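You operate a simulated robot arm through the tools that you are given. There is no shell and no other tool. Be economical: measure what you need, move in short steps, check, and stop when the job is done.

The job below is to be done with a simulated robot arm. You get a single attempt, and the scene is never put back.

Task
Grease the silver cone with 3 strokes at dose 2, then slide the spring on to its stem.
Fine: Use the grease nest and leave the cone in it. Spill no grease and leave the other cones alone.

The check looks at the end state, three seconds after you hand in, the way a careful person would. Anything else that was tipped, shoved, dropped, spilled or broken makes it a failure.

Robot
A 7-joint arm with a two-finger parallel gripper, fixed in place. Base frame: the origin is at the foot of the arm, x ahead of it, y to its left, z up. Units: m, degrees, N and s.
Its first joint turns from -66.0 to 66.0 degrees. Payload 2.6 kg.
The TCP is the grasp point between the finger pads, 0.03 m short of the fingertips. In the tool frame z runs along the fingers and y along their closing line. The gripper opens to 0.094 m. The fingers are 0.028 m wide and 0.01 m thick; the gripper's body (0.05 by 0.096 m) begins 0.055 m behind the TCP.
Orientation is that of the tool frame in the base frame, as [roll, pitch, yaw] about the fixed x, y, z axes, in that order (R = Rz(yaw) Ry(pitch) Rx(roll)). With the fingers straight down and closing along the base's y, the tool's x points along the base's -x, its y along +y and its z along -z.

Tools
- The arm moves only by the tool apply_moves. Its argument "increments" is a list of rows, each a list of 6 numbers: the shift along the base's x, y, z in units of 400 mm (1.0 is 400 mm), then the turn, a rotation vector about the base's x, y, z in units of 180 degrees (1.0 is 180 degrees). In form: [[tx, ty, tz, rx, ry, rz], ...]. A call has 1 to 10 rows; each row is the pose to reach, as a shift and turn from the pose commanded when the call began. "hand" is the closure in counts, from 0 (fully open) to 255 (shut), set as the call begins (left out, the last holds). A call with a number of a shift or a turn outside -1 to 1 is refused whole. Rows are played at 5 a second. More than 0.05 m and 8.6 degrees between two rows, or a gripper value outside its range, and nothing of the call is played. Where a pose cannot be reached the arm comes as near as it can. A force on the tool above 40 N (or 10 N above the force at the start of the call, whichever is more), or a blocked arm, ends the call early, and 0.2 s more pass. The fingers move at their own pace (about 0.072 m/s each) and stop on an object; they squeeze with about 36 N. The grip force told is the motor's: it shows also when the fingers shut on nothing. Time passes only in rows, and 0.2 s behind the last, so rows that repeat a pose let the fingers close. The reply holds the time, the measured pose of the TCP, the force on the tool along the base axes, the opening and the grip force, in the units named above and with some noise.
- Cameras (640 x 400 px; columns grow to the right, rows downward): "scene" is fixed at [0.0326, 0.4228, 0.5793]; the picture's right is [-0.83, -0.56, 0.00], its down [-0.24, 0.35, -0.91] and it looks along [0.51, -0.75, -0.42] (base axes); focal length 292 px, centre (320, 200). "wrist" rides on the gripper at [0.076, 0.014, -0.103] in the tool frame; the picture's right is [-0.18, 0.98, 0.00], its down [-0.75, -0.14, -0.64] and it looks along [-0.63, -0.12, 0.77] (tool axes); focal length 243 px, centre (320, 200). There is no depth. A picture from a camera that has moved, and an enlarged one, comes with that camera's place and axes in the base frame and with its lens.
- capture(camera): a new picture of that camera. No time passes.
- inspect(camera, box): a new picture of the part [left, top, right, bottom] of that camera's present view, enlarged. No time passes.
- sign_off(): hands the job in; it is judged then, once.

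Go step by step. Nothing tells you positions but the pictures and the camera data: compare them with the known pose of the tool, close in by small moves and look again before you grip or let go. The budget is 120 turns and 84 pictures, counting those below and the enlarged ones. Unless the task says otherwise, let go and move clear before handing in, and close with one line.

The tools are called after "Request:" as name(argument=value, ...) on one line, values as JSON. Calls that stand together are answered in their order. apply_moves: Moves the arm, as the interface text tells. Its arguments: {"type":"object","properties":{"increments":{"type":"array"},"hand":{"type":"number"}},"required":["increments"]} The other tools are called the same way: capture (camera) takes a picture; inspect (camera, box) takes an enlarged picture of a part of a camera's view; sign_off () hands the job in.

At the start:

```text
time_s: 0.0
position: [0.3208, -0.1903, 0.4116]
orientation: [180.0, -0.1, -179.9]
contact_force: [0.9, -0.1, 0.3]
width: 0.0941
grip_force: 0.2
```

scene: 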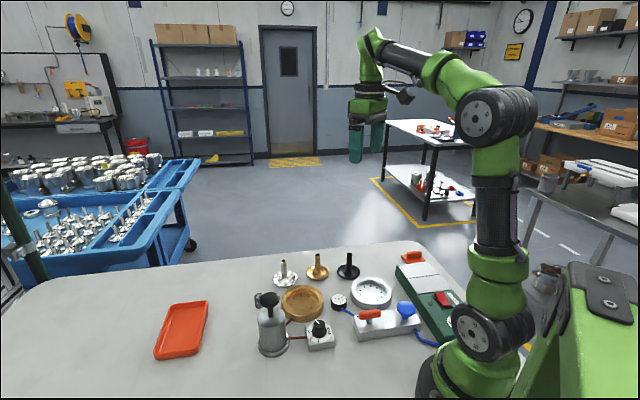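
wrist: 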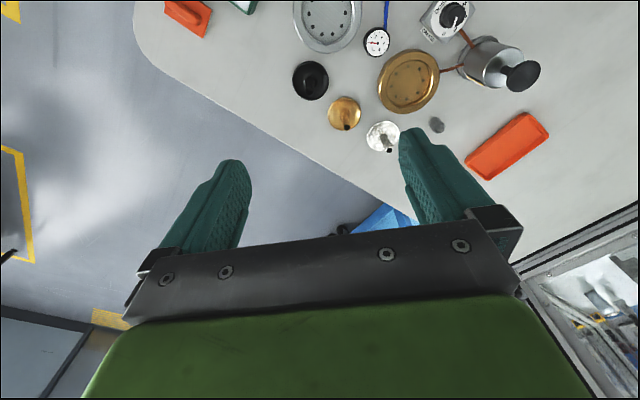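

I see three cones (silver, brass, black), a brass dish and a silver dish, a grease pump with a dose dial, and a lever box. I'll enlarge the views to identify the parts.

Request:
inspect(camera="scene", box=[230, 240, 350, 360])

Request:
inspect(camera="scene", box=[320, 240, 480, 350])

Request:
inspect(camera="wrist", box=[280, 0, 560, 180])

```text
3.33 times, centred on (290, 300) of scene
camera zoom: at [0.0326, 0.4228, 0.5793], right [-0.83, -0.56, 0.0], down [-0.24, 0.35, -0.91], along [0.51, -0.75, -0.42], focal length 972 px, centre (420, -133)
```

zoom: 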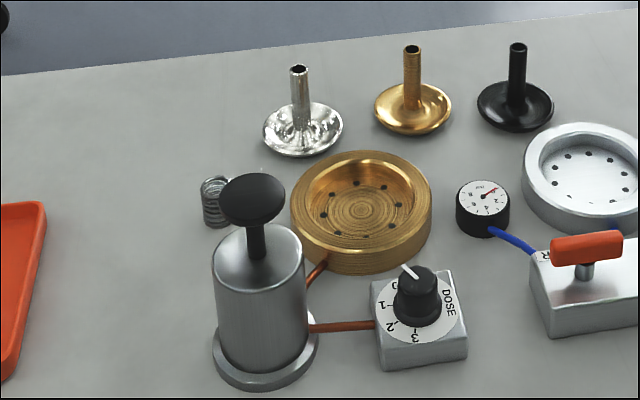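

```text
3.64 times, centred on (400, 295) of scene
camera zoom: at [0.0326, 0.4228, 0.5793], right [-0.83, -0.56, 0.0], down [-0.24, 0.35, -0.91], along [0.51, -0.75, -0.42], focal length 1061 px, centre (29, -146)
```

zoom: 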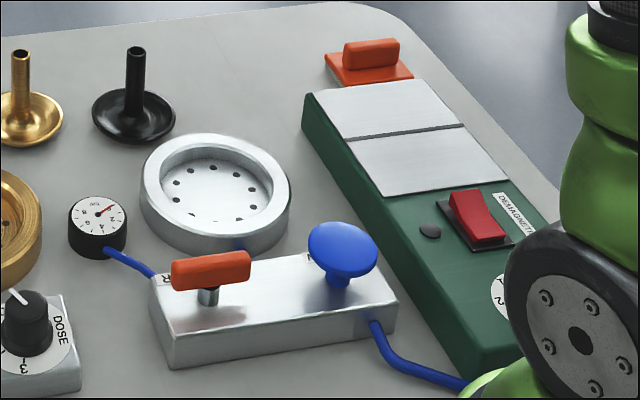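

```text
2.22 times, centred on (420, 90) of wrist
camera zoom: at [0.2441, -0.1769, 0.5152], right [0.18, 0.98, 0.0], down [0.75, -0.14, 0.64], along [0.63, -0.12, -0.77], focal length 539 px, centre (98, 444)
```

zoom: 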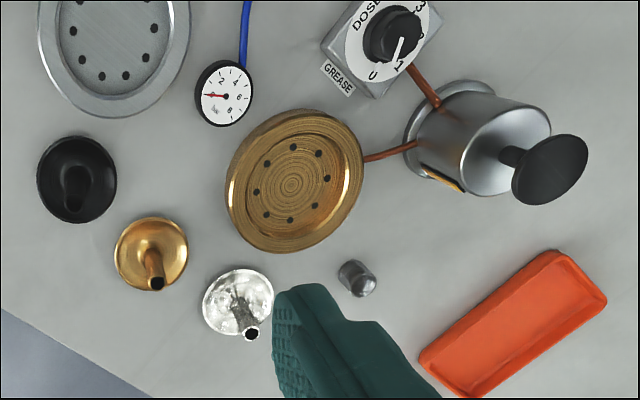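

Intersecting rays from both cameras puts the bench surface near z≈0, not at -0.203 as the text says. On that basis the brass nest is at about (0.40,-0.03) and the silver cone at about (0.50,-0.08). I'll move high over the area for a clearer wrist view and check this height.

Request:
apply_moves(increments=[[-0.035, 0.07, -0.055, 0, 0, 0], [-0.07, 0.14, -0.11, 0, 0, 0], [-0.105, 0.21, -0.165, 0, 0, 0], [-0.14, 0.28, -0.22, 0, 0, 0], [-0.175, 0.35, -0.275, 0, 0, 0], [-0.175, 0.35, -0.275, 0, 0, 0]], hand=0)

Request:
capture(camera="wrist")

Request:
capture(camera="scene")

```text
time_s: 1.4
position: [0.251, -0.0497, 0.3015]
orientation: [-179.9, 0.0, -179.9]
contact_force: [-0.2, 0.2, 0.0]
width: 0.094
grip_force: 0.1
```

```text
78 pictures are left
camera wrist: at [0.1749, -0.0365, 0.4053], right [0.18, 0.98, 0.0], down [0.75, -0.14, 0.64], along [0.63, -0.12, -0.77], focal length 243 px, centre (320, 200)
```

wrist: 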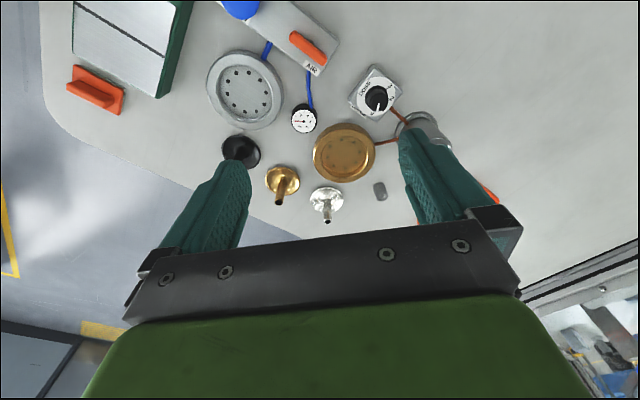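

```text
77 pictures are left
```

scene: 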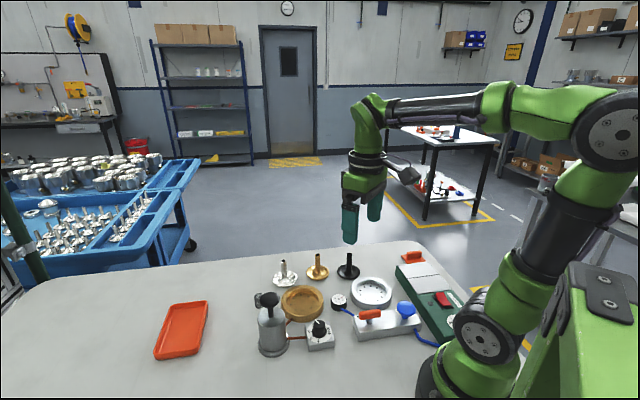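

The second wrist view agrees: the surface is around z≈0 and the nest is near (0.40,-0.035). I'll enlarge it to measure each part.

Request:
inspect(camera="wrist", box=[200, 50, 480, 225])

Request:
inspect(camera="scene", box=[250, 280, 346, 360])

```text
2.29 times, centred on (340, 138) of wrist
camera zoom: at [0.1749, -0.0365, 0.4053], right [0.18, 0.98, 0.0], down [0.75, -0.14, 0.64], along [0.63, -0.12, -0.77], focal length 555 px, centre (274, 343)
```

zoom: 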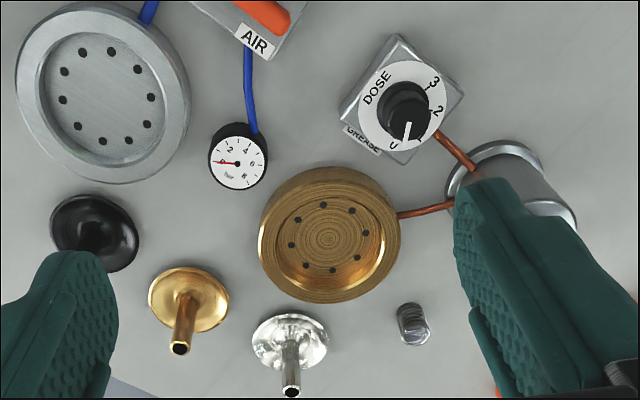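

```text
5.00 times, centred on (298, 320) of scene
camera zoom: at [0.0326, 0.4228, 0.5793], right [-0.83, -0.56, 0.0], down [-0.24, 0.35, -0.91], along [0.51, -0.75, -0.42], focal length 1458 px, centre (430, -400)
```

zoom: 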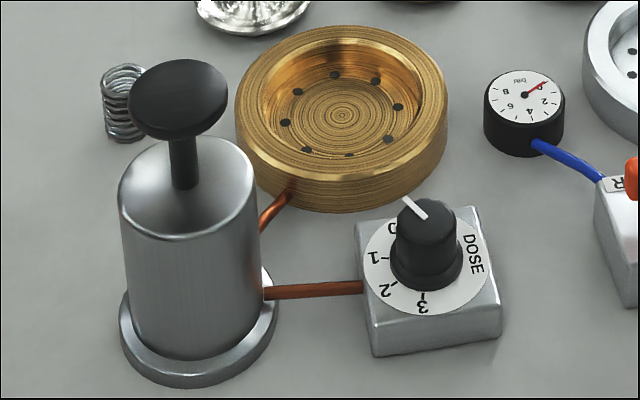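

The silver cone stem is at about (0.504,-0.085) with its top near z 0.07. The nest floor centre is about (0.401,-0.036), the spring about (0.498,0.028), the pump knob about (0.384,0.094,0.13), and the dose dial about (0.303,0.026). The dial reads about 0, so I'll get closer to it first.

Request:
apply_moves(increments=[[-0.02, 0.05, -0.094, 0, 0, 0], [-0.04, 0.1, -0.188, 0, 0, 0], [-0.06, 0.15, -0.28, 0, 0, 0], [-0.0775, 0.2, -0.375, 0, 0, 0], [-0.0775, 0.2, -0.375, 0, 0, 0]], hand=0)

Request:
capture(camera="wrist")

```text
time_s: 2.6
position: [0.2194, 0.0291, 0.15]
orientation: [180.0, 0.0, -180.0]
contact_force: [0.2, 0.0, -0.1]
width: 0.094
grip_force: 0.1
```

```text
74 pictures are left
camera wrist: at [0.143, 0.043, 0.2538], right [0.18, 0.98, 0.0], down [0.75, -0.14, 0.64], along [0.63, -0.12, -0.77], focal length 243 px, centre (320, 200)
```

wrist: 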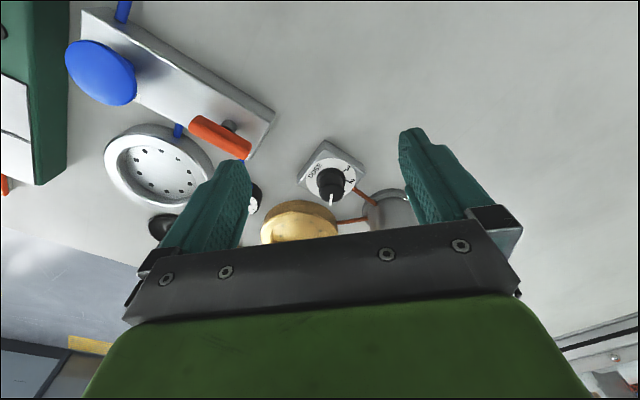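

Request:
inspect(camera="wrist", box=[270, 120, 398, 200])

Request:
inspect(camera="scene", box=[295, 305, 345, 355])

```text
5.00 times, centred on (334, 160) of wrist
camera zoom: at [0.143, 0.043, 0.2538], right [0.18, 0.98, 0.0], down [0.75, -0.14, 0.64], along [0.63, -0.12, -0.77], focal length 1213 px, centre (250, 400)
```

zoom: 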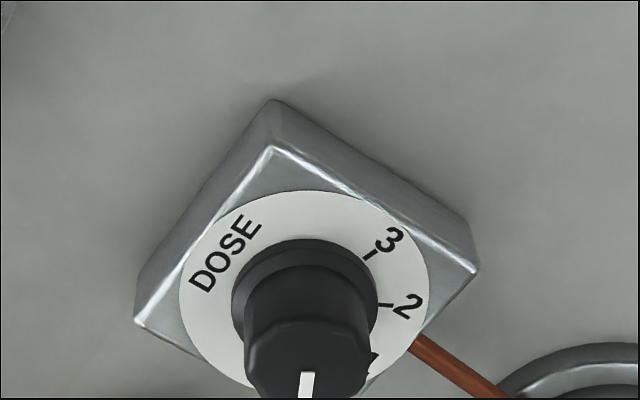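

```text
8.00 times, centred on (320, 330) of scene
camera zoom: at [0.0326, 0.4228, 0.5793], right [-0.83, -0.56, 0.0], down [-0.24, 0.35, -0.91], along [0.51, -0.75, -0.42], focal length 2333 px, centre (320, -840)
```

zoom: 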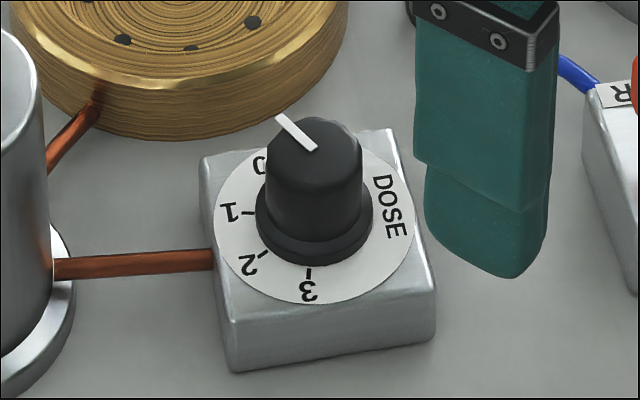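

The dial centre is at about (0.305,0.0245) with the knob top near z 0.045. By scene geometry, 0 is at about -20°, 1 at 25°, 2 at 70° and 3 at 115°, so the knob needs about +90°. I'll go above it with the hand pre-turned -45° and partly closed.

Request:
apply_moves(increments=[[0.036, -0.002, 0, 0, 0, -0.042], [0.072, -0.004, 0, 0, 0, -0.084], [0.107, -0.006, 0, 0, 0, -0.126], [0.143, -0.008, 0, 0, 0, -0.168], [0.179, -0.01, 0, 0, 0, -0.21], [0.214, -0.0115, 0, 0, 0, -0.25], [0.214, -0.0115, -0.1, 0, 0, -0.25], [0.214, -0.0115, -0.1, 0, 0, -0.25]], hand=92)

Request:
capture(camera="wrist")

Request:
inspect(camera="scene", box=[250, 240, 410, 360])

```text
time_s: 4.4
position: [0.3026, 0.028, 0.1134]
orientation: [-179.9, 0.0, 135.0]
contact_force: [0.0, -0.8, 0.4]
width: 0.0602
grip_force: 0.0
```

```text
71 pictures are left
camera wrist: at [0.2583, 0.0902, 0.2169], right [0.83, 0.56, 0.0], down [0.43, -0.63, 0.64], along [0.36, -0.53, -0.77], focal length 243 px, centre (320, 200)
```

wrist: 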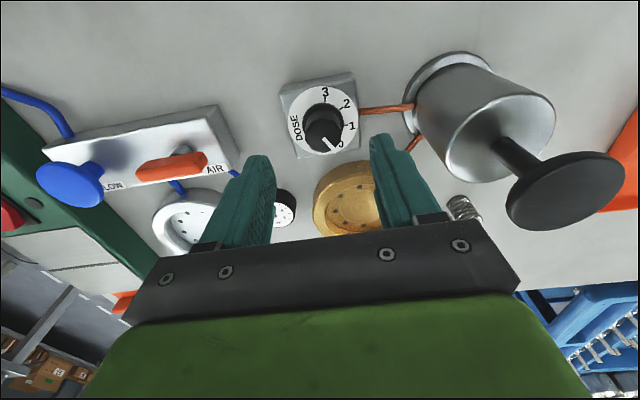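

```text
3.33 times, centred on (330, 300) of scene
camera zoom: at [0.0326, 0.4228, 0.5793], right [-0.83, -0.56, 0.0], down [-0.24, 0.35, -0.91], along [0.51, -0.75, -0.42], focal length 972 px, centre (287, -133)
```

zoom: 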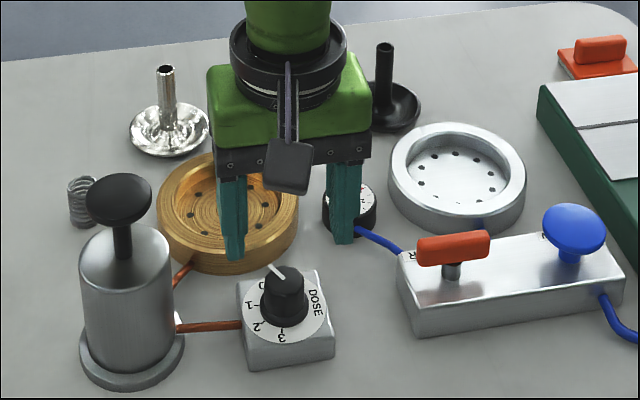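

The hand is about 3 mm off the dial axis. I'll correct that and descend so the tips sit alongside the knob just above its skirt.

Request:
apply_moves(increments=[[0.006, -0.00875, -0.04, 0, 0, 0], [0.006, -0.00875, -0.09, 0, 0, 0], [0.006, -0.00875, -0.1325, 0, 0, 0], [0.006, -0.00875, -0.1325, 0, 0, 0], [0.006, -0.00875, -0.1325, 0, 0, 0]])

Request:
inspect(camera="wrist", box=[220, 60, 460, 210])

Request:
inspect(camera="scene", box=[270, 280, 370, 360])

```text
time_s: 5.6
position: [0.3072, 0.0226, 0.0587]
orientation: [-179.9, 0.1, 135.0]
contact_force: [-0.2, 0.6, -0.6]
width: 0.0602
grip_force: 0.2
```

```text
2.67 times, centred on (340, 135) of wrist
camera zoom: at [0.2626, 0.0847, 0.1626], right [0.82, 0.57, 0.0], down [0.43, -0.63, 0.64], along [0.36, -0.53, -0.77], focal length 647 px, centre (267, 373)
```

zoom: 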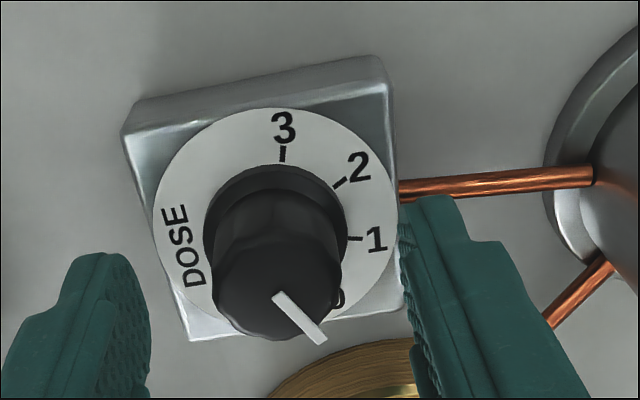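

```text
5.00 times, centred on (320, 320) of scene
camera zoom: at [0.0326, 0.4228, 0.5793], right [-0.83, -0.56, 0.0], down [-0.24, 0.35, -0.91], along [0.51, -0.75, -0.42], focal length 1458 px, centre (320, -400)
```

zoom: 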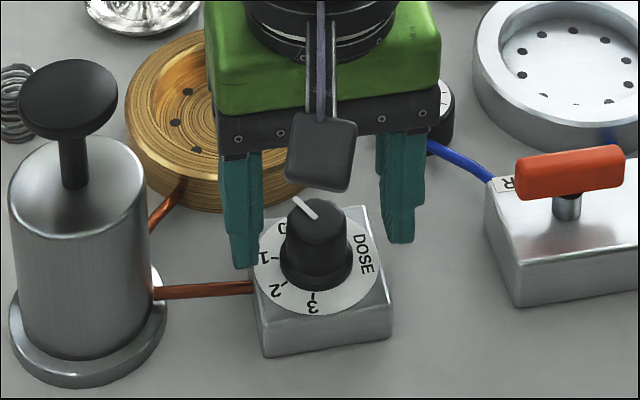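

The knob sits centred between the fingers. I'll close on it.

Request:
apply_moves(increments=[[0, 0, 0, 0, 0, 0], [0, 0, 0, 0, 0, 0], [0, 0, 0, 0, 0, 0], [0, 0, 0, 0, 0, 0]], hand=255)

Request:
inspect(camera="wrist", box=[220, 60, 460, 210])

```text
time_s: 6.6
position: [0.3096, 0.0235, 0.0607]
orientation: [179.7, 0.2, 135.3]
contact_force: [25.0, 26.4, -16.9]
width: 0.0297
grip_force: 45.3
```

```text
2.67 times, centred on (340, 135) of wrist
camera zoom: at [0.2637, 0.086, 0.1631], right [0.82, 0.57, 0.01], down [0.43, -0.63, 0.64], along [0.37, -0.53, -0.77], focal length 647 px, centre (267, 373)
```

zoom: 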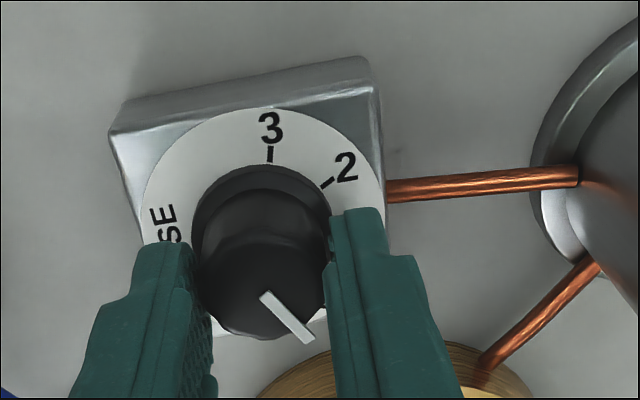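

The grip holds, but the hand is a few millimetres off-centre (about 36 N sideways). I'll ease toward +x+y to relieve it.

Request:
apply_moves(increments=[[0.004, 0.004, 0, 0, 0, 0], [0.004, 0.004, 0, 0, 0, 0]])

```text
time_s: 7.2
position: [0.3093, 0.0238, 0.0602]
orientation: [180.0, 0.0, 135.0]
contact_force: [1.5, 16.8, 29.8]
width: 0.0297
grip_force: 45.0
```

Request:
apply_moves(increments=[[0, 0.003, 0.004, 0, 0, 0], [0, 0.003, 0.004, 0, 0, 0]])

```text
time_s: 7.8
position: [0.3089, 0.0232, 0.0595]
orientation: [-179.9, 0.0, 135.0]
contact_force: [7.4, 2.5, 2.8]
width: 0.0296
grip_force: 44.7
```

The forces are low now. I'll turn the knob about 45° and check that it follows.

Request:
apply_moves(increments=[[0, 0, 0, 0, 0, 0.042], [0, 0, 0, 0, 0, 0.084], [0, 0, 0, 0, 0, 0.126], [0, 0, 0, 0, 0, 0.168], [0, 0, 0, 0, 0, 0.21], [0, 0, 0, 0, 0, 0.25], [0, 0, 0, 0, 0, 0.25]])

Request:
inspect(camera="wrist", box=[220, 60, 460, 210])

Request:
inspect(camera="scene", box=[295, 305, 345, 355])

```text
time_s: 9.2
position: [0.3104, 0.027, 0.0612]
orientation: [179.9, 0.3, 178.6]
contact_force: [0.8, 2.4, -3.3]
width: 0.0297
grip_force: 45.1
stopped in row 6: the force on the tool passed its limit (the readings are from after the stop); the commanded pose is now the measured one
```

```text
2.67 times, centred on (340, 135) of wrist
camera zoom: at [0.2334, 0.0412, 0.1633], right [0.21, 0.98, 0.0], down [0.75, -0.16, 0.64], along [0.63, -0.13, -0.77], focal length 647 px, centre (267, 373)
```

zoom: 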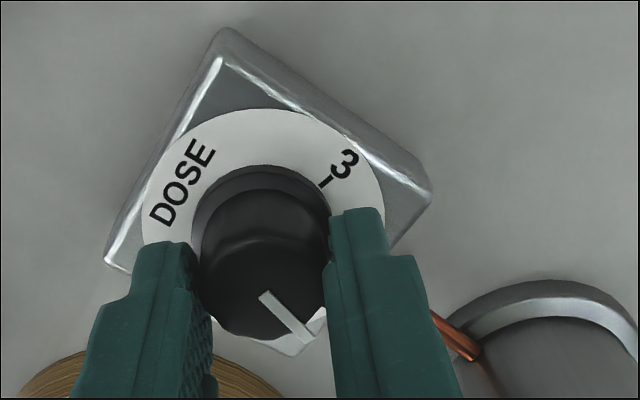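

```text
8.00 times, centred on (320, 330) of scene
camera zoom: at [0.0326, 0.4228, 0.5793], right [-0.83, -0.56, 0.0], down [-0.24, 0.35, -0.91], along [0.51, -0.75, -0.42], focal length 2333 px, centre (320, -840)
```

zoom: 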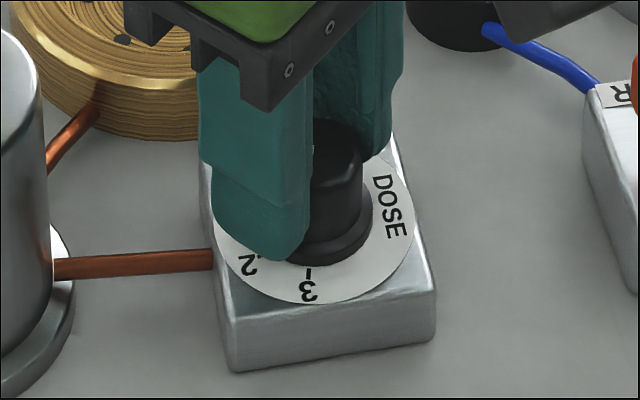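

The knob follows the hand 1:1 (43° so far). The stop came from the hand turning off-axis; the two relaxed poses put the true axis at about (0.305,0.0271). I'll continue about 45° on an arc around it.

Request:
apply_moves(increments=[[0.0002, 0.0018, 0, 0, 0, 0.042], [0, 0.0037, 0, 0, 0, 0.084], [-0.0005, 0.0055, 0, 0, 0, 0.125]])

```text
time_s: 10.0
position: [0.3101, 0.028, 0.0597]
orientation: [179.9, 0.2, -158.8]
contact_force: [5.4, -3.7, -25.1]
width: 0.0296
grip_force: 44.5
```

Request:
apply_moves(increments=[[-0.0008, 0.0012, -0.003, 0, 0, 0.042], [-0.0018, 0.0025, -0.003, 0, 0, 0.084], [-0.003, 0.0035, -0.003, 0, 0, 0.122], [-0.003, 0.0035, -0.003, 0, 0, 0.122]])

Request:
inspect(camera="wrist", box=[220, 60, 460, 210])

Request:
inspect(camera="scene", box=[295, 305, 345, 355])

```text
time_s: 11.0
position: [0.3089, 0.0285, 0.0599]
orientation: [180.0, 0.2, -137.0]
contact_force: [-8.9, -13.4, 30.5]
width: 0.0297
grip_force: 45.2
```

```text
2.67 times, centred on (340, 135) of wrist
camera zoom: at [0.2428, -0.0137, 0.1628], right [-0.54, 0.84, 0.0], down [0.65, 0.41, 0.65], along [0.54, 0.35, -0.76], focal length 647 px, centre (267, 373)
```

zoom: 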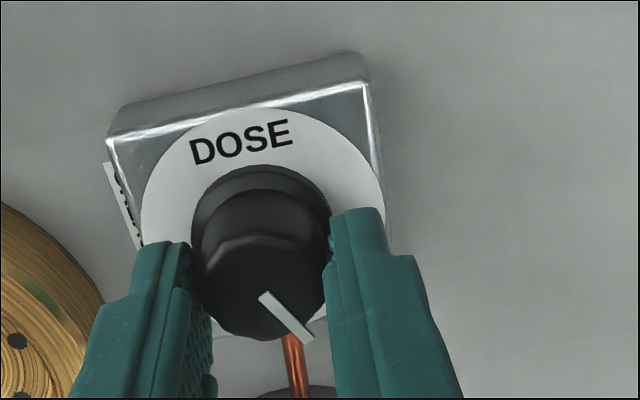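

```text
8.00 times, centred on (320, 330) of scene
camera zoom: at [0.0325, 0.4228, 0.5793], right [-0.83, -0.56, 0.0], down [-0.24, 0.35, -0.91], along [0.51, -0.75, -0.42], focal length 2333 px, centre (320, -840)
```

zoom: 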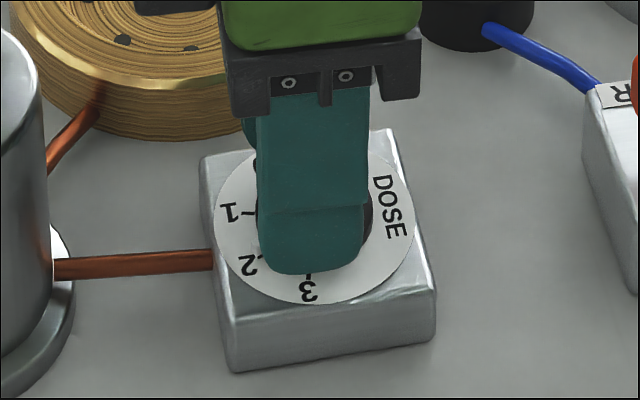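

The total turn is 88°. I'll release, lift straight up and check the pointer.

Request:
apply_moves(increments=[[0, 0, 0.002, 0, 0, 0], [0, 0, 0.002, 0, 0, 0], [0, 0, 0.002, 0, 0, 0], [0, 0, 0.1, 0, 0, 0], [0, 0, 0.2, 0, 0, 0], [0, 0, 0.25, 0, 0, 0], [0, 0, 0.25, 0, 0, 0]], hand=92)

Request:
inspect(camera="wrist", box=[240, 80, 400, 180])

Request:
inspect(camera="scene", box=[295, 305, 345, 355])

```text
time_s: 12.6
position: [0.3087, 0.0294, 0.1597]
orientation: [179.8, 0.2, -136.9]
contact_force: [1.1, 0.6, -0.2]
width: 0.0602
grip_force: 0.1
```

```text
4.00 times, centred on (320, 130) of wrist
camera zoom: at [0.2428, -0.013, 0.2621], right [-0.54, 0.84, 0.0], down [0.65, 0.41, 0.64], along [0.54, 0.35, -0.77], focal length 970 px, centre (320, 480)
```

zoom: 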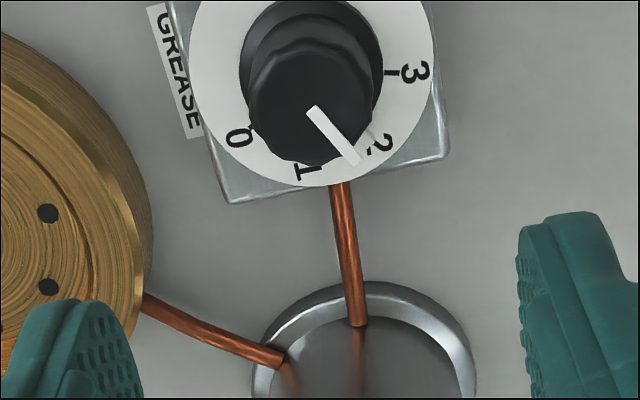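

```text
8.00 times, centred on (320, 330) of scene
camera zoom: at [0.0326, 0.4228, 0.5793], right [-0.83, -0.56, 0.0], down [-0.24, 0.35, -0.91], along [0.51, -0.75, -0.42], focal length 2333 px, centre (320, -840)
```

zoom: 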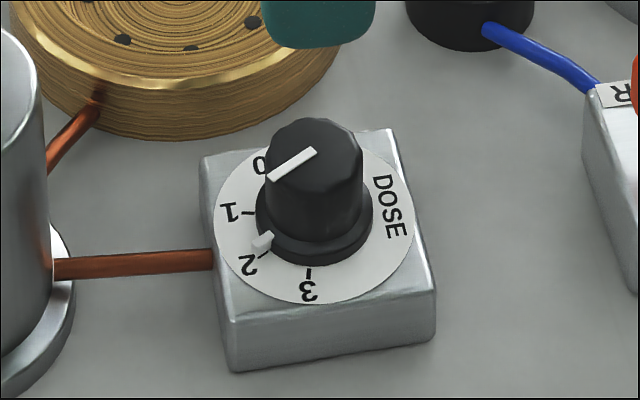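

The pointer is on 2 and the tag confirms the brass nest is GREASE. Next I'll go above the silver cone's stem with the hand turned back to close along y.

Request:
apply_moves(increments=[[0.07, -0.041, 0, 0, 0, -0.034], [0.14, -0.082, 0, 0, 0, -0.068], [0.21, -0.122, 0, 0, 0, -0.103], [0.28, -0.163, 0, 0, 0, -0.137], [0.35, -0.204, 0, 0, 0, -0.171], [0.42, -0.245, 0, 0, 0, -0.206], [0.488, -0.285, 0, 0, 0, -0.239], [0.488, -0.285, -0.07, 0, 0, -0.239], [0.488, -0.285, -0.07, 0, 0, -0.239]], hand=92)

Request:
inspect(camera="wrist", box=[200, 50, 440, 200])

Request:
inspect(camera="scene", box=[240, 220, 360, 320])

```text
time_s: 14.6
position: [0.5058, -0.0825, 0.1316]
orientation: [179.9, 0.1, 179.8]
contact_force: [-0.1, 0.4, -0.9]
width: 0.0601
grip_force: 0.0
```

```text
2.67 times, centred on (320, 125) of wrist
camera zoom: at [0.4279, -0.0703, 0.2337], right [0.18, 0.98, 0.0], down [0.75, -0.14, 0.64], along [0.63, -0.12, -0.77], focal length 647 px, centre (320, 400)
```

zoom: 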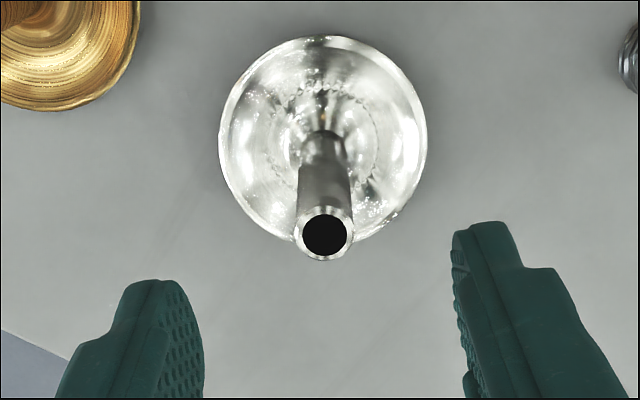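

```text
4.00 times, centred on (300, 270) of scene
camera zoom: at [0.0326, 0.4228, 0.5793], right [-0.83, -0.56, 0.0], down [-0.24, 0.35, -0.91], along [0.51, -0.75, -0.42], focal length 1167 px, centre (400, -80)
```

zoom: 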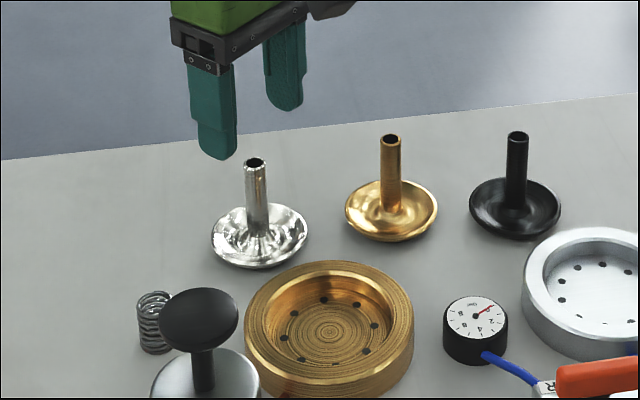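

The stem is centred between the fingers to within about 1 mm. I'll descend so the tips stay well above the flange, then close gently.

Request:
apply_moves(increments=[[-0.002, -0.002, -0.06, 0, 0, 0], [-0.002, -0.002, -0.12, 0, 0, 0], [-0.002, -0.002, -0.168, 0, 0, 0], [-0.002, -0.002, -0.168, 0, 0, 0]], hand=92)

Request:
inspect(camera="wrist", box=[200, 50, 440, 200])

Request:
inspect(camera="scene", box=[240, 220, 360, 320])

```text
time_s: 15.6
position: [0.5036, -0.0838, 0.064]
orientation: [179.9, 0.2, 179.9]
contact_force: [0.7, -0.9, 0.6]
width: 0.0599
grip_force: 0.0
```

```text
2.67 times, centred on (320, 125) of wrist
camera zoom: at [0.4259, -0.0706, 0.1667], right [0.18, 0.98, 0.0], down [0.75, -0.14, 0.64], along [0.63, -0.12, -0.77], focal length 647 px, centre (320, 400)
```

zoom: 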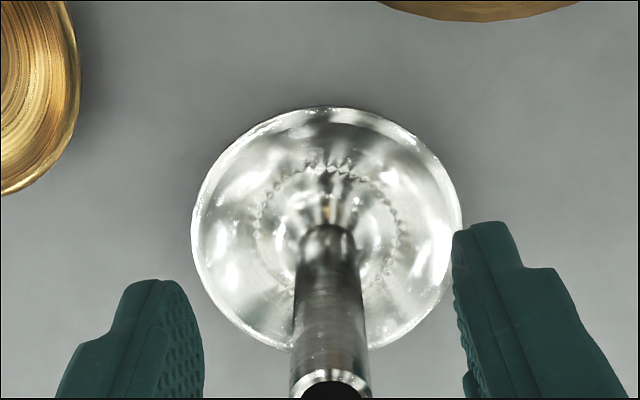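

```text
4.00 times, centred on (300, 270) of scene
camera zoom: at [0.0326, 0.4228, 0.5793], right [-0.83, -0.56, 0.0], down [-0.24, 0.35, -0.91], along [0.51, -0.75, -0.42], focal length 1167 px, centre (400, -80)
```

zoom: 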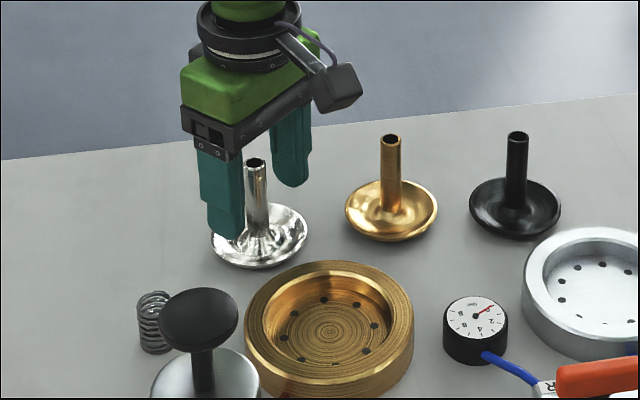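

The stem is centred, so I'll close on it.

Request:
apply_moves(increments=[[0, 0, 0, 0, 0, 0], [0, 0, 0, 0, 0, 0], [0, 0, 0, 0, 0, 0], [0, 0, 0, 0, 0, 0], [0, 0, 0, 0, 0, 0]], hand=255)

Request:
inspect(camera="wrist", box=[200, 50, 440, 200])

```text
time_s: 16.8
position: [0.5031, -0.0838, 0.0642]
orientation: [179.9, 0.2, 180.0]
contact_force: [0.4, 0.6, 0.8]
width: 0.0152
grip_force: 35.7
```

```text
2.67 times, centred on (320, 125) of wrist
camera zoom: at [0.4259, -0.0706, 0.167], right [0.18, 0.98, 0.0], down [0.75, -0.14, 0.64], along [0.63, -0.12, -0.77], focal length 647 px, centre (320, 400)
```

zoom: 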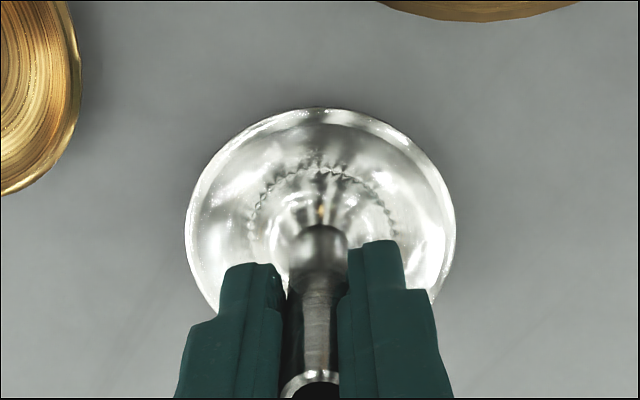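

The cone is gripped at 15 mm width. I'll lift it and carry it above the grease nest.

Request:
apply_moves(increments=[[0, 0, 0.06, 0, 0, 0], [0, 0, 0.12, 0, 0, 0], [0, 0, 0.175, 0, 0, 0], [-0.06, 0.03, 0.175, 0, 0, 0], [-0.12, 0.06, 0.175, 0, 0, 0], [-0.19, 0.09, 0.175, 0, 0, 0], [-0.2575, 0.12, 0.175, 0, 0, 0], [-0.2575, 0.12, 0.175, 0, 0, 0], [-0.2575, 0.12, 0.175, 0, 0, 0]])

Request:
capture(camera="wrist")

Request:
inspect(camera="scene", box=[240, 220, 360, 340])

```text
time_s: 18.8
position: [0.4005, -0.0362, 0.134]
orientation: [179.9, 0.3, 179.9]
contact_force: [0.2, 0.3, 0.4]
width: 0.0001
grip_force: 33.2
```

```text
55 pictures are left
camera wrist: at [0.323, -0.0233, 0.2368], right [0.18, 0.98, 0.0], down [0.75, -0.14, 0.64], along [0.63, -0.12, -0.77], focal length 243 px, centre (320, 200)
```

wrist: 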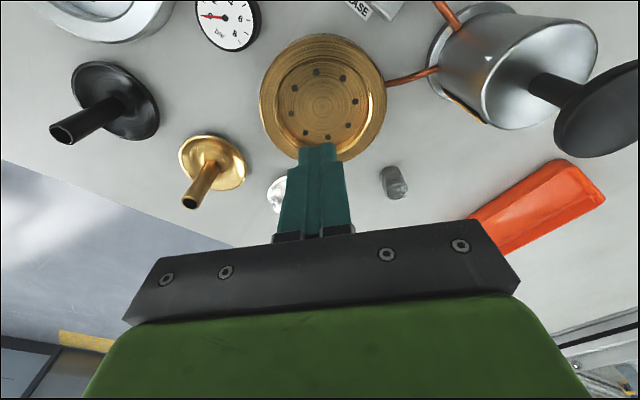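

```text
3.33 times, centred on (300, 280) of scene
camera zoom: at [0.0326, 0.4228, 0.5793], right [-0.83, -0.56, 0.0], down [-0.24, 0.35, -0.91], along [0.51, -0.75, -0.42], focal length 972 px, centre (387, -67)
```

zoom: 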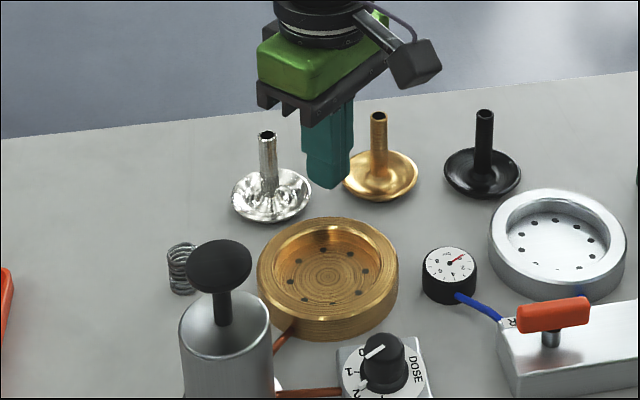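

The grip slipped: the width is 0 and the silver cone still stands upright in its place, undisturbed. I'll reopen, go back, grip lower, and lift slowly while watching the force.

Request:
apply_moves(increments=[[0.06, -0.03, 0, 0, 0, 0], [0.12, -0.06, 0, 0, 0, 0], [0.19, -0.09, 0, 0, 0, 0], [0.2575, -0.12, 0, 0, 0, 0], [0.2575, -0.12, 0, 0, 0, 0]], hand=92)

Request:
inspect(camera="wrist", box=[240, 60, 400, 160])

Request:
inspect(camera="scene", box=[260, 250, 310, 290])

```text
time_s: 20.0
position: [0.5019, -0.0866, 0.1324]
orientation: [179.9, 0.1, -179.9]
contact_force: [0.7, -0.5, -0.2]
width: 0.06
grip_force: 0.0
```

```text
4.00 times, centred on (320, 110) of wrist
camera zoom: at [0.4267, -0.0727, 0.2365], right [0.18, 0.98, 0.0], down [0.75, -0.14, 0.64], along [0.63, -0.12, -0.77], focal length 970 px, centre (320, 560)
```

zoom: 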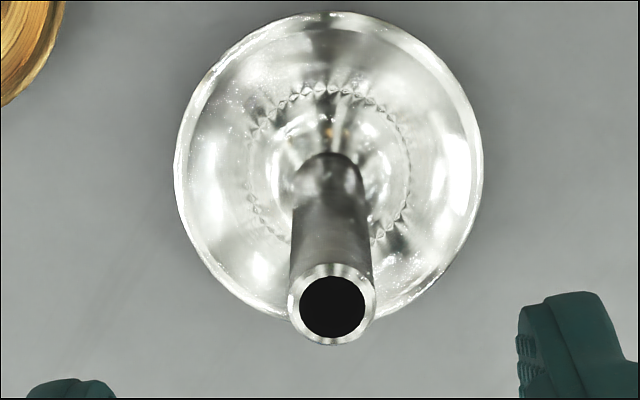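

```text
10.00 times, centred on (285, 270) of scene
camera zoom: at [0.0326, 0.4228, 0.5793], right [-0.83, -0.56, 0.0], down [-0.24, 0.35, -0.91], along [0.51, -0.75, -0.42], focal length 2917 px, centre (670, -500)
```

zoom: 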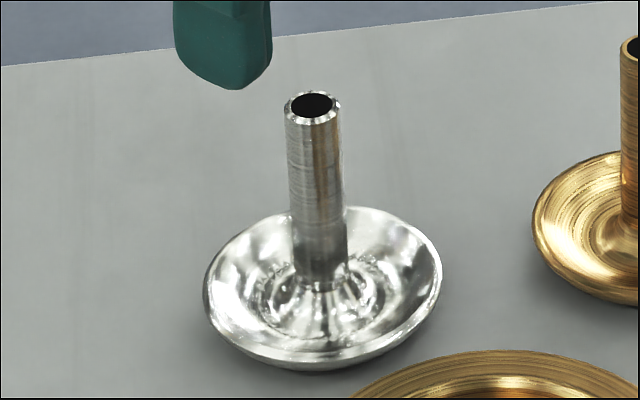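

Request:
apply_moves(increments=[[0.004, 0.006, -0.06, 0, 0, 0], [0.004, 0.006, -0.12, 0, 0, 0], [0.004, 0.006, -0.16, 0, 0, 0], [0.004, 0.006, -0.18, 0, 0, 0], [0.004, 0.006, -0.18, 0, 0, 0]], hand=92)

Request:
apply_moves(increments=[[0, 0, 0, 0, 0, 0], [0, 0, 0, 0, 0, 0], [0, 0, 0, 0, 0, 0], [0, 0, 0, 0, 0, 0], [0, 0, 0, 0, 0, 0], [0, 0, 0, 0, 0, 0]], hand=255)

Request:
apply_moves(increments=[[0, 0, 0.005, 0, 0, 0], [0, 0, 0.01, 0, 0, 0], [0, 0, 0.015, 0, 0, 0]])

Request:
inspect(camera="scene", box=[245, 240, 325, 290])

```text
time_s: 21.2
position: [0.506, -0.0815, 0.0612]
orientation: [179.8, 0.2, 180.0]
contact_force: [0.7, 1.2, 0.4]
width: 0.0602
grip_force: 0.0
```

```text
time_s: 22.6
position: [0.5059, -0.0825, 0.0612]
orientation: [179.9, 0.3, 179.9]
contact_force: [0.6, -0.7, 0.5]
width: 0.015
grip_force: 35.9
```

```text
time_s: 23.4
position: [0.5043, -0.083, 0.067]
orientation: [179.9, 0.2, -180.0]
contact_force: [-1.4, -0.6, -1.7]
width: 0.0151
grip_force: 35.7
```

```text
8.00 times, centred on (285, 265) of scene
camera zoom: at [0.0326, 0.4228, 0.5793], right [-0.83, -0.56, 0.0], down [-0.24, 0.35, -0.91], along [0.51, -0.75, -0.42], focal length 2333 px, centre (600, -320)
```

zoom: 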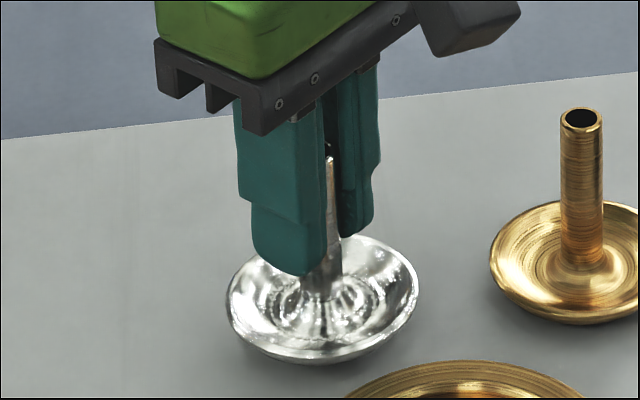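

Request:
apply_moves(increments=[[0, 0, 0.006, 0, 0, 0], [0, 0, 0.012, 0, 0, 0], [0, 0, 0.018, 0, 0, 0], [0, 0, 0.024, 0, 0, 0], [0, 0, 0.03, 0, 0, 0]])

Request:
inspect(camera="scene", box=[245, 240, 325, 290])

```text
time_s: 24.6
position: [0.5047, -0.0821, 0.0802]
orientation: [179.9, 0.2, -180.0]
contact_force: [0.6, 0.5, -1.7]
width: 0.0151
grip_force: 36.1
```

```text
8.00 times, centred on (285, 265) of scene
camera zoom: at [0.0326, 0.4228, 0.5793], right [-0.83, -0.56, 0.0], down [-0.24, 0.35, -0.91], along [0.51, -0.75, -0.42], focal length 2333 px, centre (600, -320)
```

zoom: 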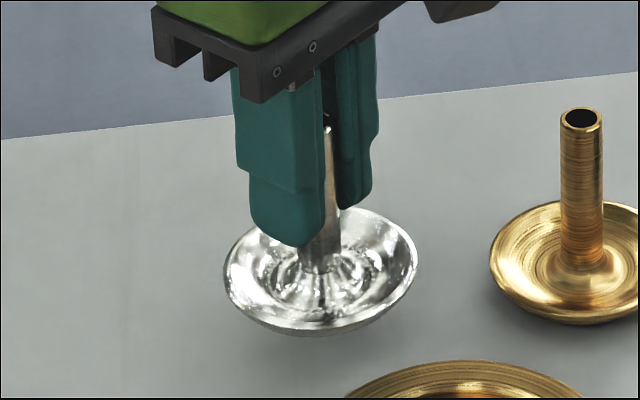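

It is lifting now, with about 1.7 N of weight. I'll keep it slow.

Request:
apply_moves(increments=[[0, 0, 0.008, 0, 0, 0], [0, 0, 0.018, 0, 0, 0], [0, 0, 0.028, 0, 0, 0], [0, 0, 0.038, 0, 0, 0], [0, 0, 0.048, 0, 0, 0], [0, 0, 0.058, 0, 0, 0], [0, 0, 0.068, 0, 0, 0], [0, 0, 0.076, 0, 0, 0], [0, 0, 0.08, 0, 0, 0]])

Request:
inspect(camera="scene", box=[240, 225, 340, 325])

```text
time_s: 26.6
position: [0.5053, -0.0822, 0.111]
orientation: [179.9, 0.2, 180.0]
contact_force: [-1.0, -0.5, -1.1]
width: 0.0151
grip_force: 36.0
```

```text
4.00 times, centred on (290, 275) of scene
camera zoom: at [0.0326, 0.4228, 0.5793], right [-0.83, -0.56, 0.0], down [-0.24, 0.35, -0.91], along [0.51, -0.75, -0.42], focal length 1167 px, centre (440, -100)
```

zoom: 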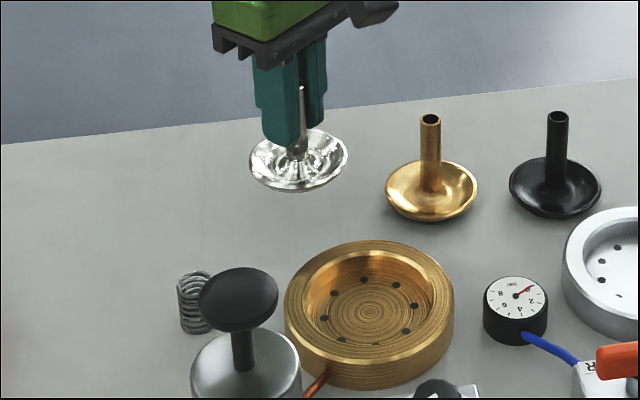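

The cone is held. I'll carry it slowly to above the nest.

Request:
apply_moves(increments=[[-0.012, 0.0053, 0, 0, 0, 0], [-0.036, 0.016, 0, 0, 0, 0], [-0.066, 0.029, 0, 0, 0, 0], [-0.098, 0.043, 0, 0, 0, 0], [-0.13, 0.0575, 0, 0, 0, 0], [-0.162, 0.072, 0, 0, 0, 0], [-0.194, 0.086, 0, 0, 0, 0], [-0.224, 0.099, 0, 0, 0, 0], [-0.248, 0.11, 0, 0, 0, 0], [-0.26, 0.115, 0, 0, 0, 0]])

Request:
inspect(camera="scene", box=[240, 225, 340, 325])

Request:
inspect(camera="wrist", box=[200, 50, 440, 200])

```text
time_s: 28.8
position: [0.4001, -0.0376, 0.1124]
orientation: [179.8, 0.3, -180.0]
contact_force: [-0.1, -0.5, -2.0]
width: 0.015
grip_force: 35.8
```

```text
4.00 times, centred on (290, 275) of scene
camera zoom: at [0.0326, 0.4228, 0.5793], right [-0.83, -0.56, 0.0], down [-0.24, 0.35, -0.91], along [0.51, -0.75, -0.42], focal length 1167 px, centre (440, -100)
```

zoom: 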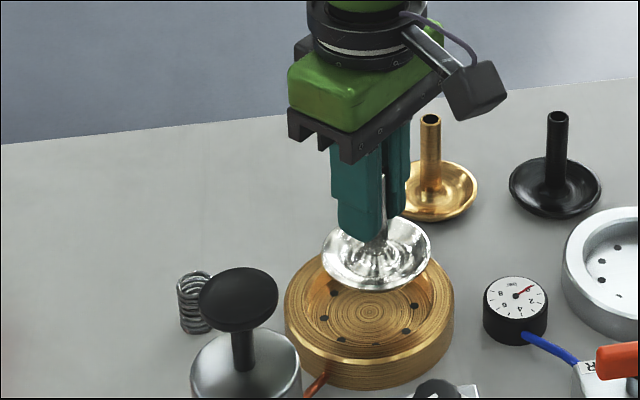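

```text
2.67 times, centred on (320, 125) of wrist
camera zoom: at [0.3225, -0.0241, 0.2151], right [0.18, 0.98, 0.0], down [0.75, -0.14, 0.64], along [0.63, -0.12, -0.77], focal length 647 px, centre (320, 400)
```

zoom: 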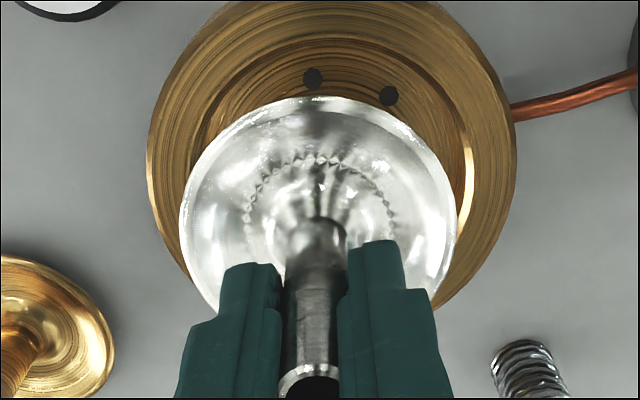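

The flange looks about 7 mm short in x of the nest centre. I'll shift, lower by 15 mm, and look again.

Request:
apply_moves(increments=[[0.006, 0.001, 0, 0, 0, 0], [0.012, 0.002, 0, 0, 0, 0], [0.0175, 0.0025, -0.008, 0, 0, 0], [0.0175, 0.0025, -0.018, 0, 0, 0], [0.0175, 0.0025, -0.028, 0, 0, 0], [0.0175, 0.0025, -0.0375, 0, 0, 0], [0.0175, 0.0025, -0.0375, 0, 0, 0]])

Request:
inspect(camera="scene", box=[260, 260, 340, 330])

Request:
inspect(camera="wrist", box=[200, 50, 440, 200])

```text
time_s: 30.4
position: [0.4067, -0.0348, 0.0973]
orientation: [179.8, 0.2, -179.9]
contact_force: [-0.2, 0.7, -1.3]
width: 0.0149
grip_force: 35.7
```

```text
5.71 times, centred on (300, 295) of scene
camera zoom: at [0.0326, 0.4228, 0.5793], right [-0.83, -0.56, 0.0], down [-0.24, 0.35, -0.91], along [0.51, -0.75, -0.42], focal length 1667 px, centre (434, -343)
```

zoom: 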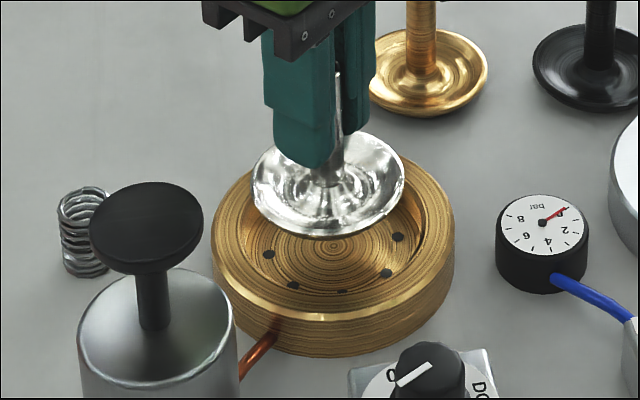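

```text
2.67 times, centred on (320, 125) of wrist
camera zoom: at [0.3303, -0.0223, 0.1999], right [0.18, 0.98, 0.0], down [0.75, -0.14, 0.64], along [0.63, -0.12, -0.77], focal length 647 px, centre (320, 400)
```

zoom: 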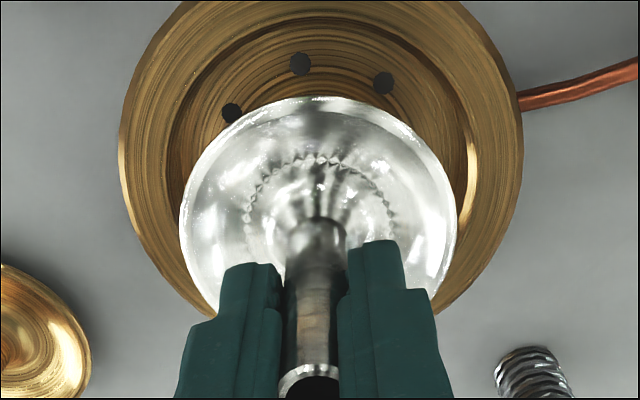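

The hole ring puts the nest centre at about (0.4024,-0.036). The cone axis is now about 2 mm too far in +x. I'll correct that and lower slowly.

Request:
apply_moves(increments=[[-0.005, 0, -0.005, 0, 0, 0], [-0.005, 0, -0.011, 0, 0, 0], [-0.005, 0, -0.017, 0, 0, 0], [-0.005, 0, -0.023, 0, 0, 0], [-0.005, 0, -0.029, 0, 0, 0], [-0.005, 0, -0.035, 0, 0, 0], [-0.005, 0, -0.041, 0, 0, 0], [-0.005, 0, -0.047, 0, 0, 0], [-0.005, 0, -0.05, 0, 0, 0]])

Request:
inspect(camera="scene", box=[260, 260, 340, 330])

Request:
inspect(camera="wrist", box=[200, 50, 440, 200])

```text
time_s: 32.4
position: [0.4057, -0.036, 0.0775]
orientation: [179.8, 0.2, -179.9]
contact_force: [0.7, 0.3, -1.7]
width: 0.0149
grip_force: 36.6
```

```text
5.71 times, centred on (300, 295) of scene
camera zoom: at [0.0326, 0.4228, 0.5793], right [-0.83, -0.56, 0.0], down [-0.24, 0.35, -0.91], along [0.51, -0.75, -0.42], focal length 1667 px, centre (434, -343)
```

zoom: 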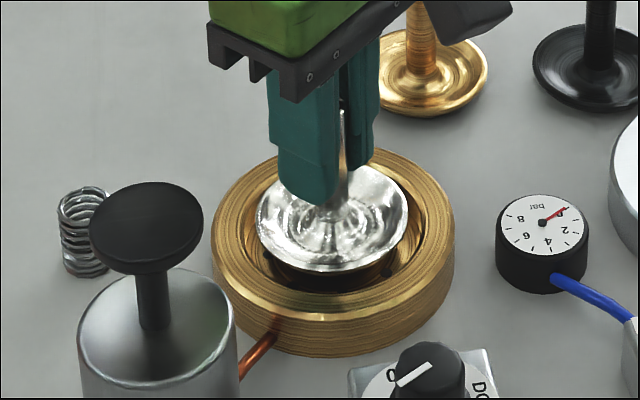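

```text
2.67 times, centred on (320, 125) of wrist
camera zoom: at [0.3287, -0.0226, 0.1797], right [0.18, 0.98, 0.0], down [0.75, -0.14, 0.64], along [0.63, -0.12, -0.76], focal length 647 px, centre (320, 400)
```

zoom: 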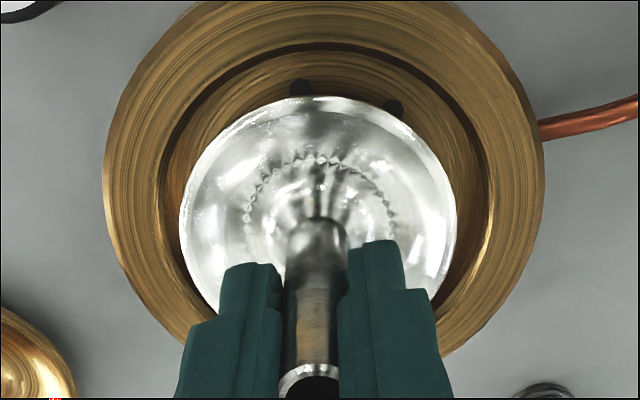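

The flange is concentric with the recess in both views. I'll lower it the last centimetre until it touches.

Request:
apply_moves(increments=[[0, 0, -0.005, 0, 0, 0], [0, 0, -0.01, 0, 0, 0], [0, 0, -0.015, 0, 0, 0], [0, 0, -0.02, 0, 0, 0]])

Request:
inspect(camera="scene", box=[260, 260, 340, 330])

```text
time_s: 33.4
position: [0.4075, -0.0362, 0.0699]
orientation: [179.8, 0.5, 180.0]
contact_force: [-6.2, -0.6, 23.6]
width: 0.0152
grip_force: 36.1
```

```text
5.71 times, centred on (300, 295) of scene
camera zoom: at [0.0325, 0.4228, 0.5793], right [-0.83, -0.56, 0.0], down [-0.24, 0.35, -0.91], along [0.51, -0.75, -0.42], focal length 1667 px, centre (434, -343)
```

zoom: 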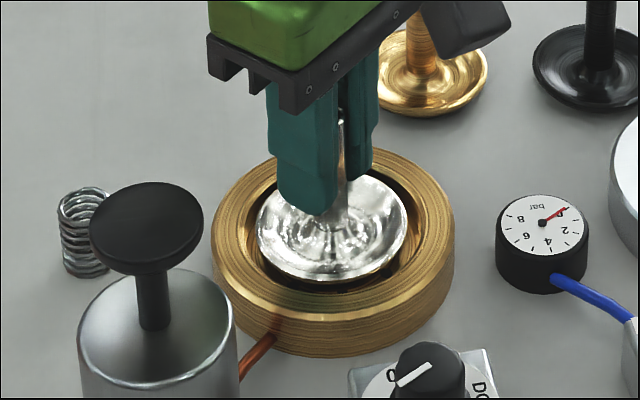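

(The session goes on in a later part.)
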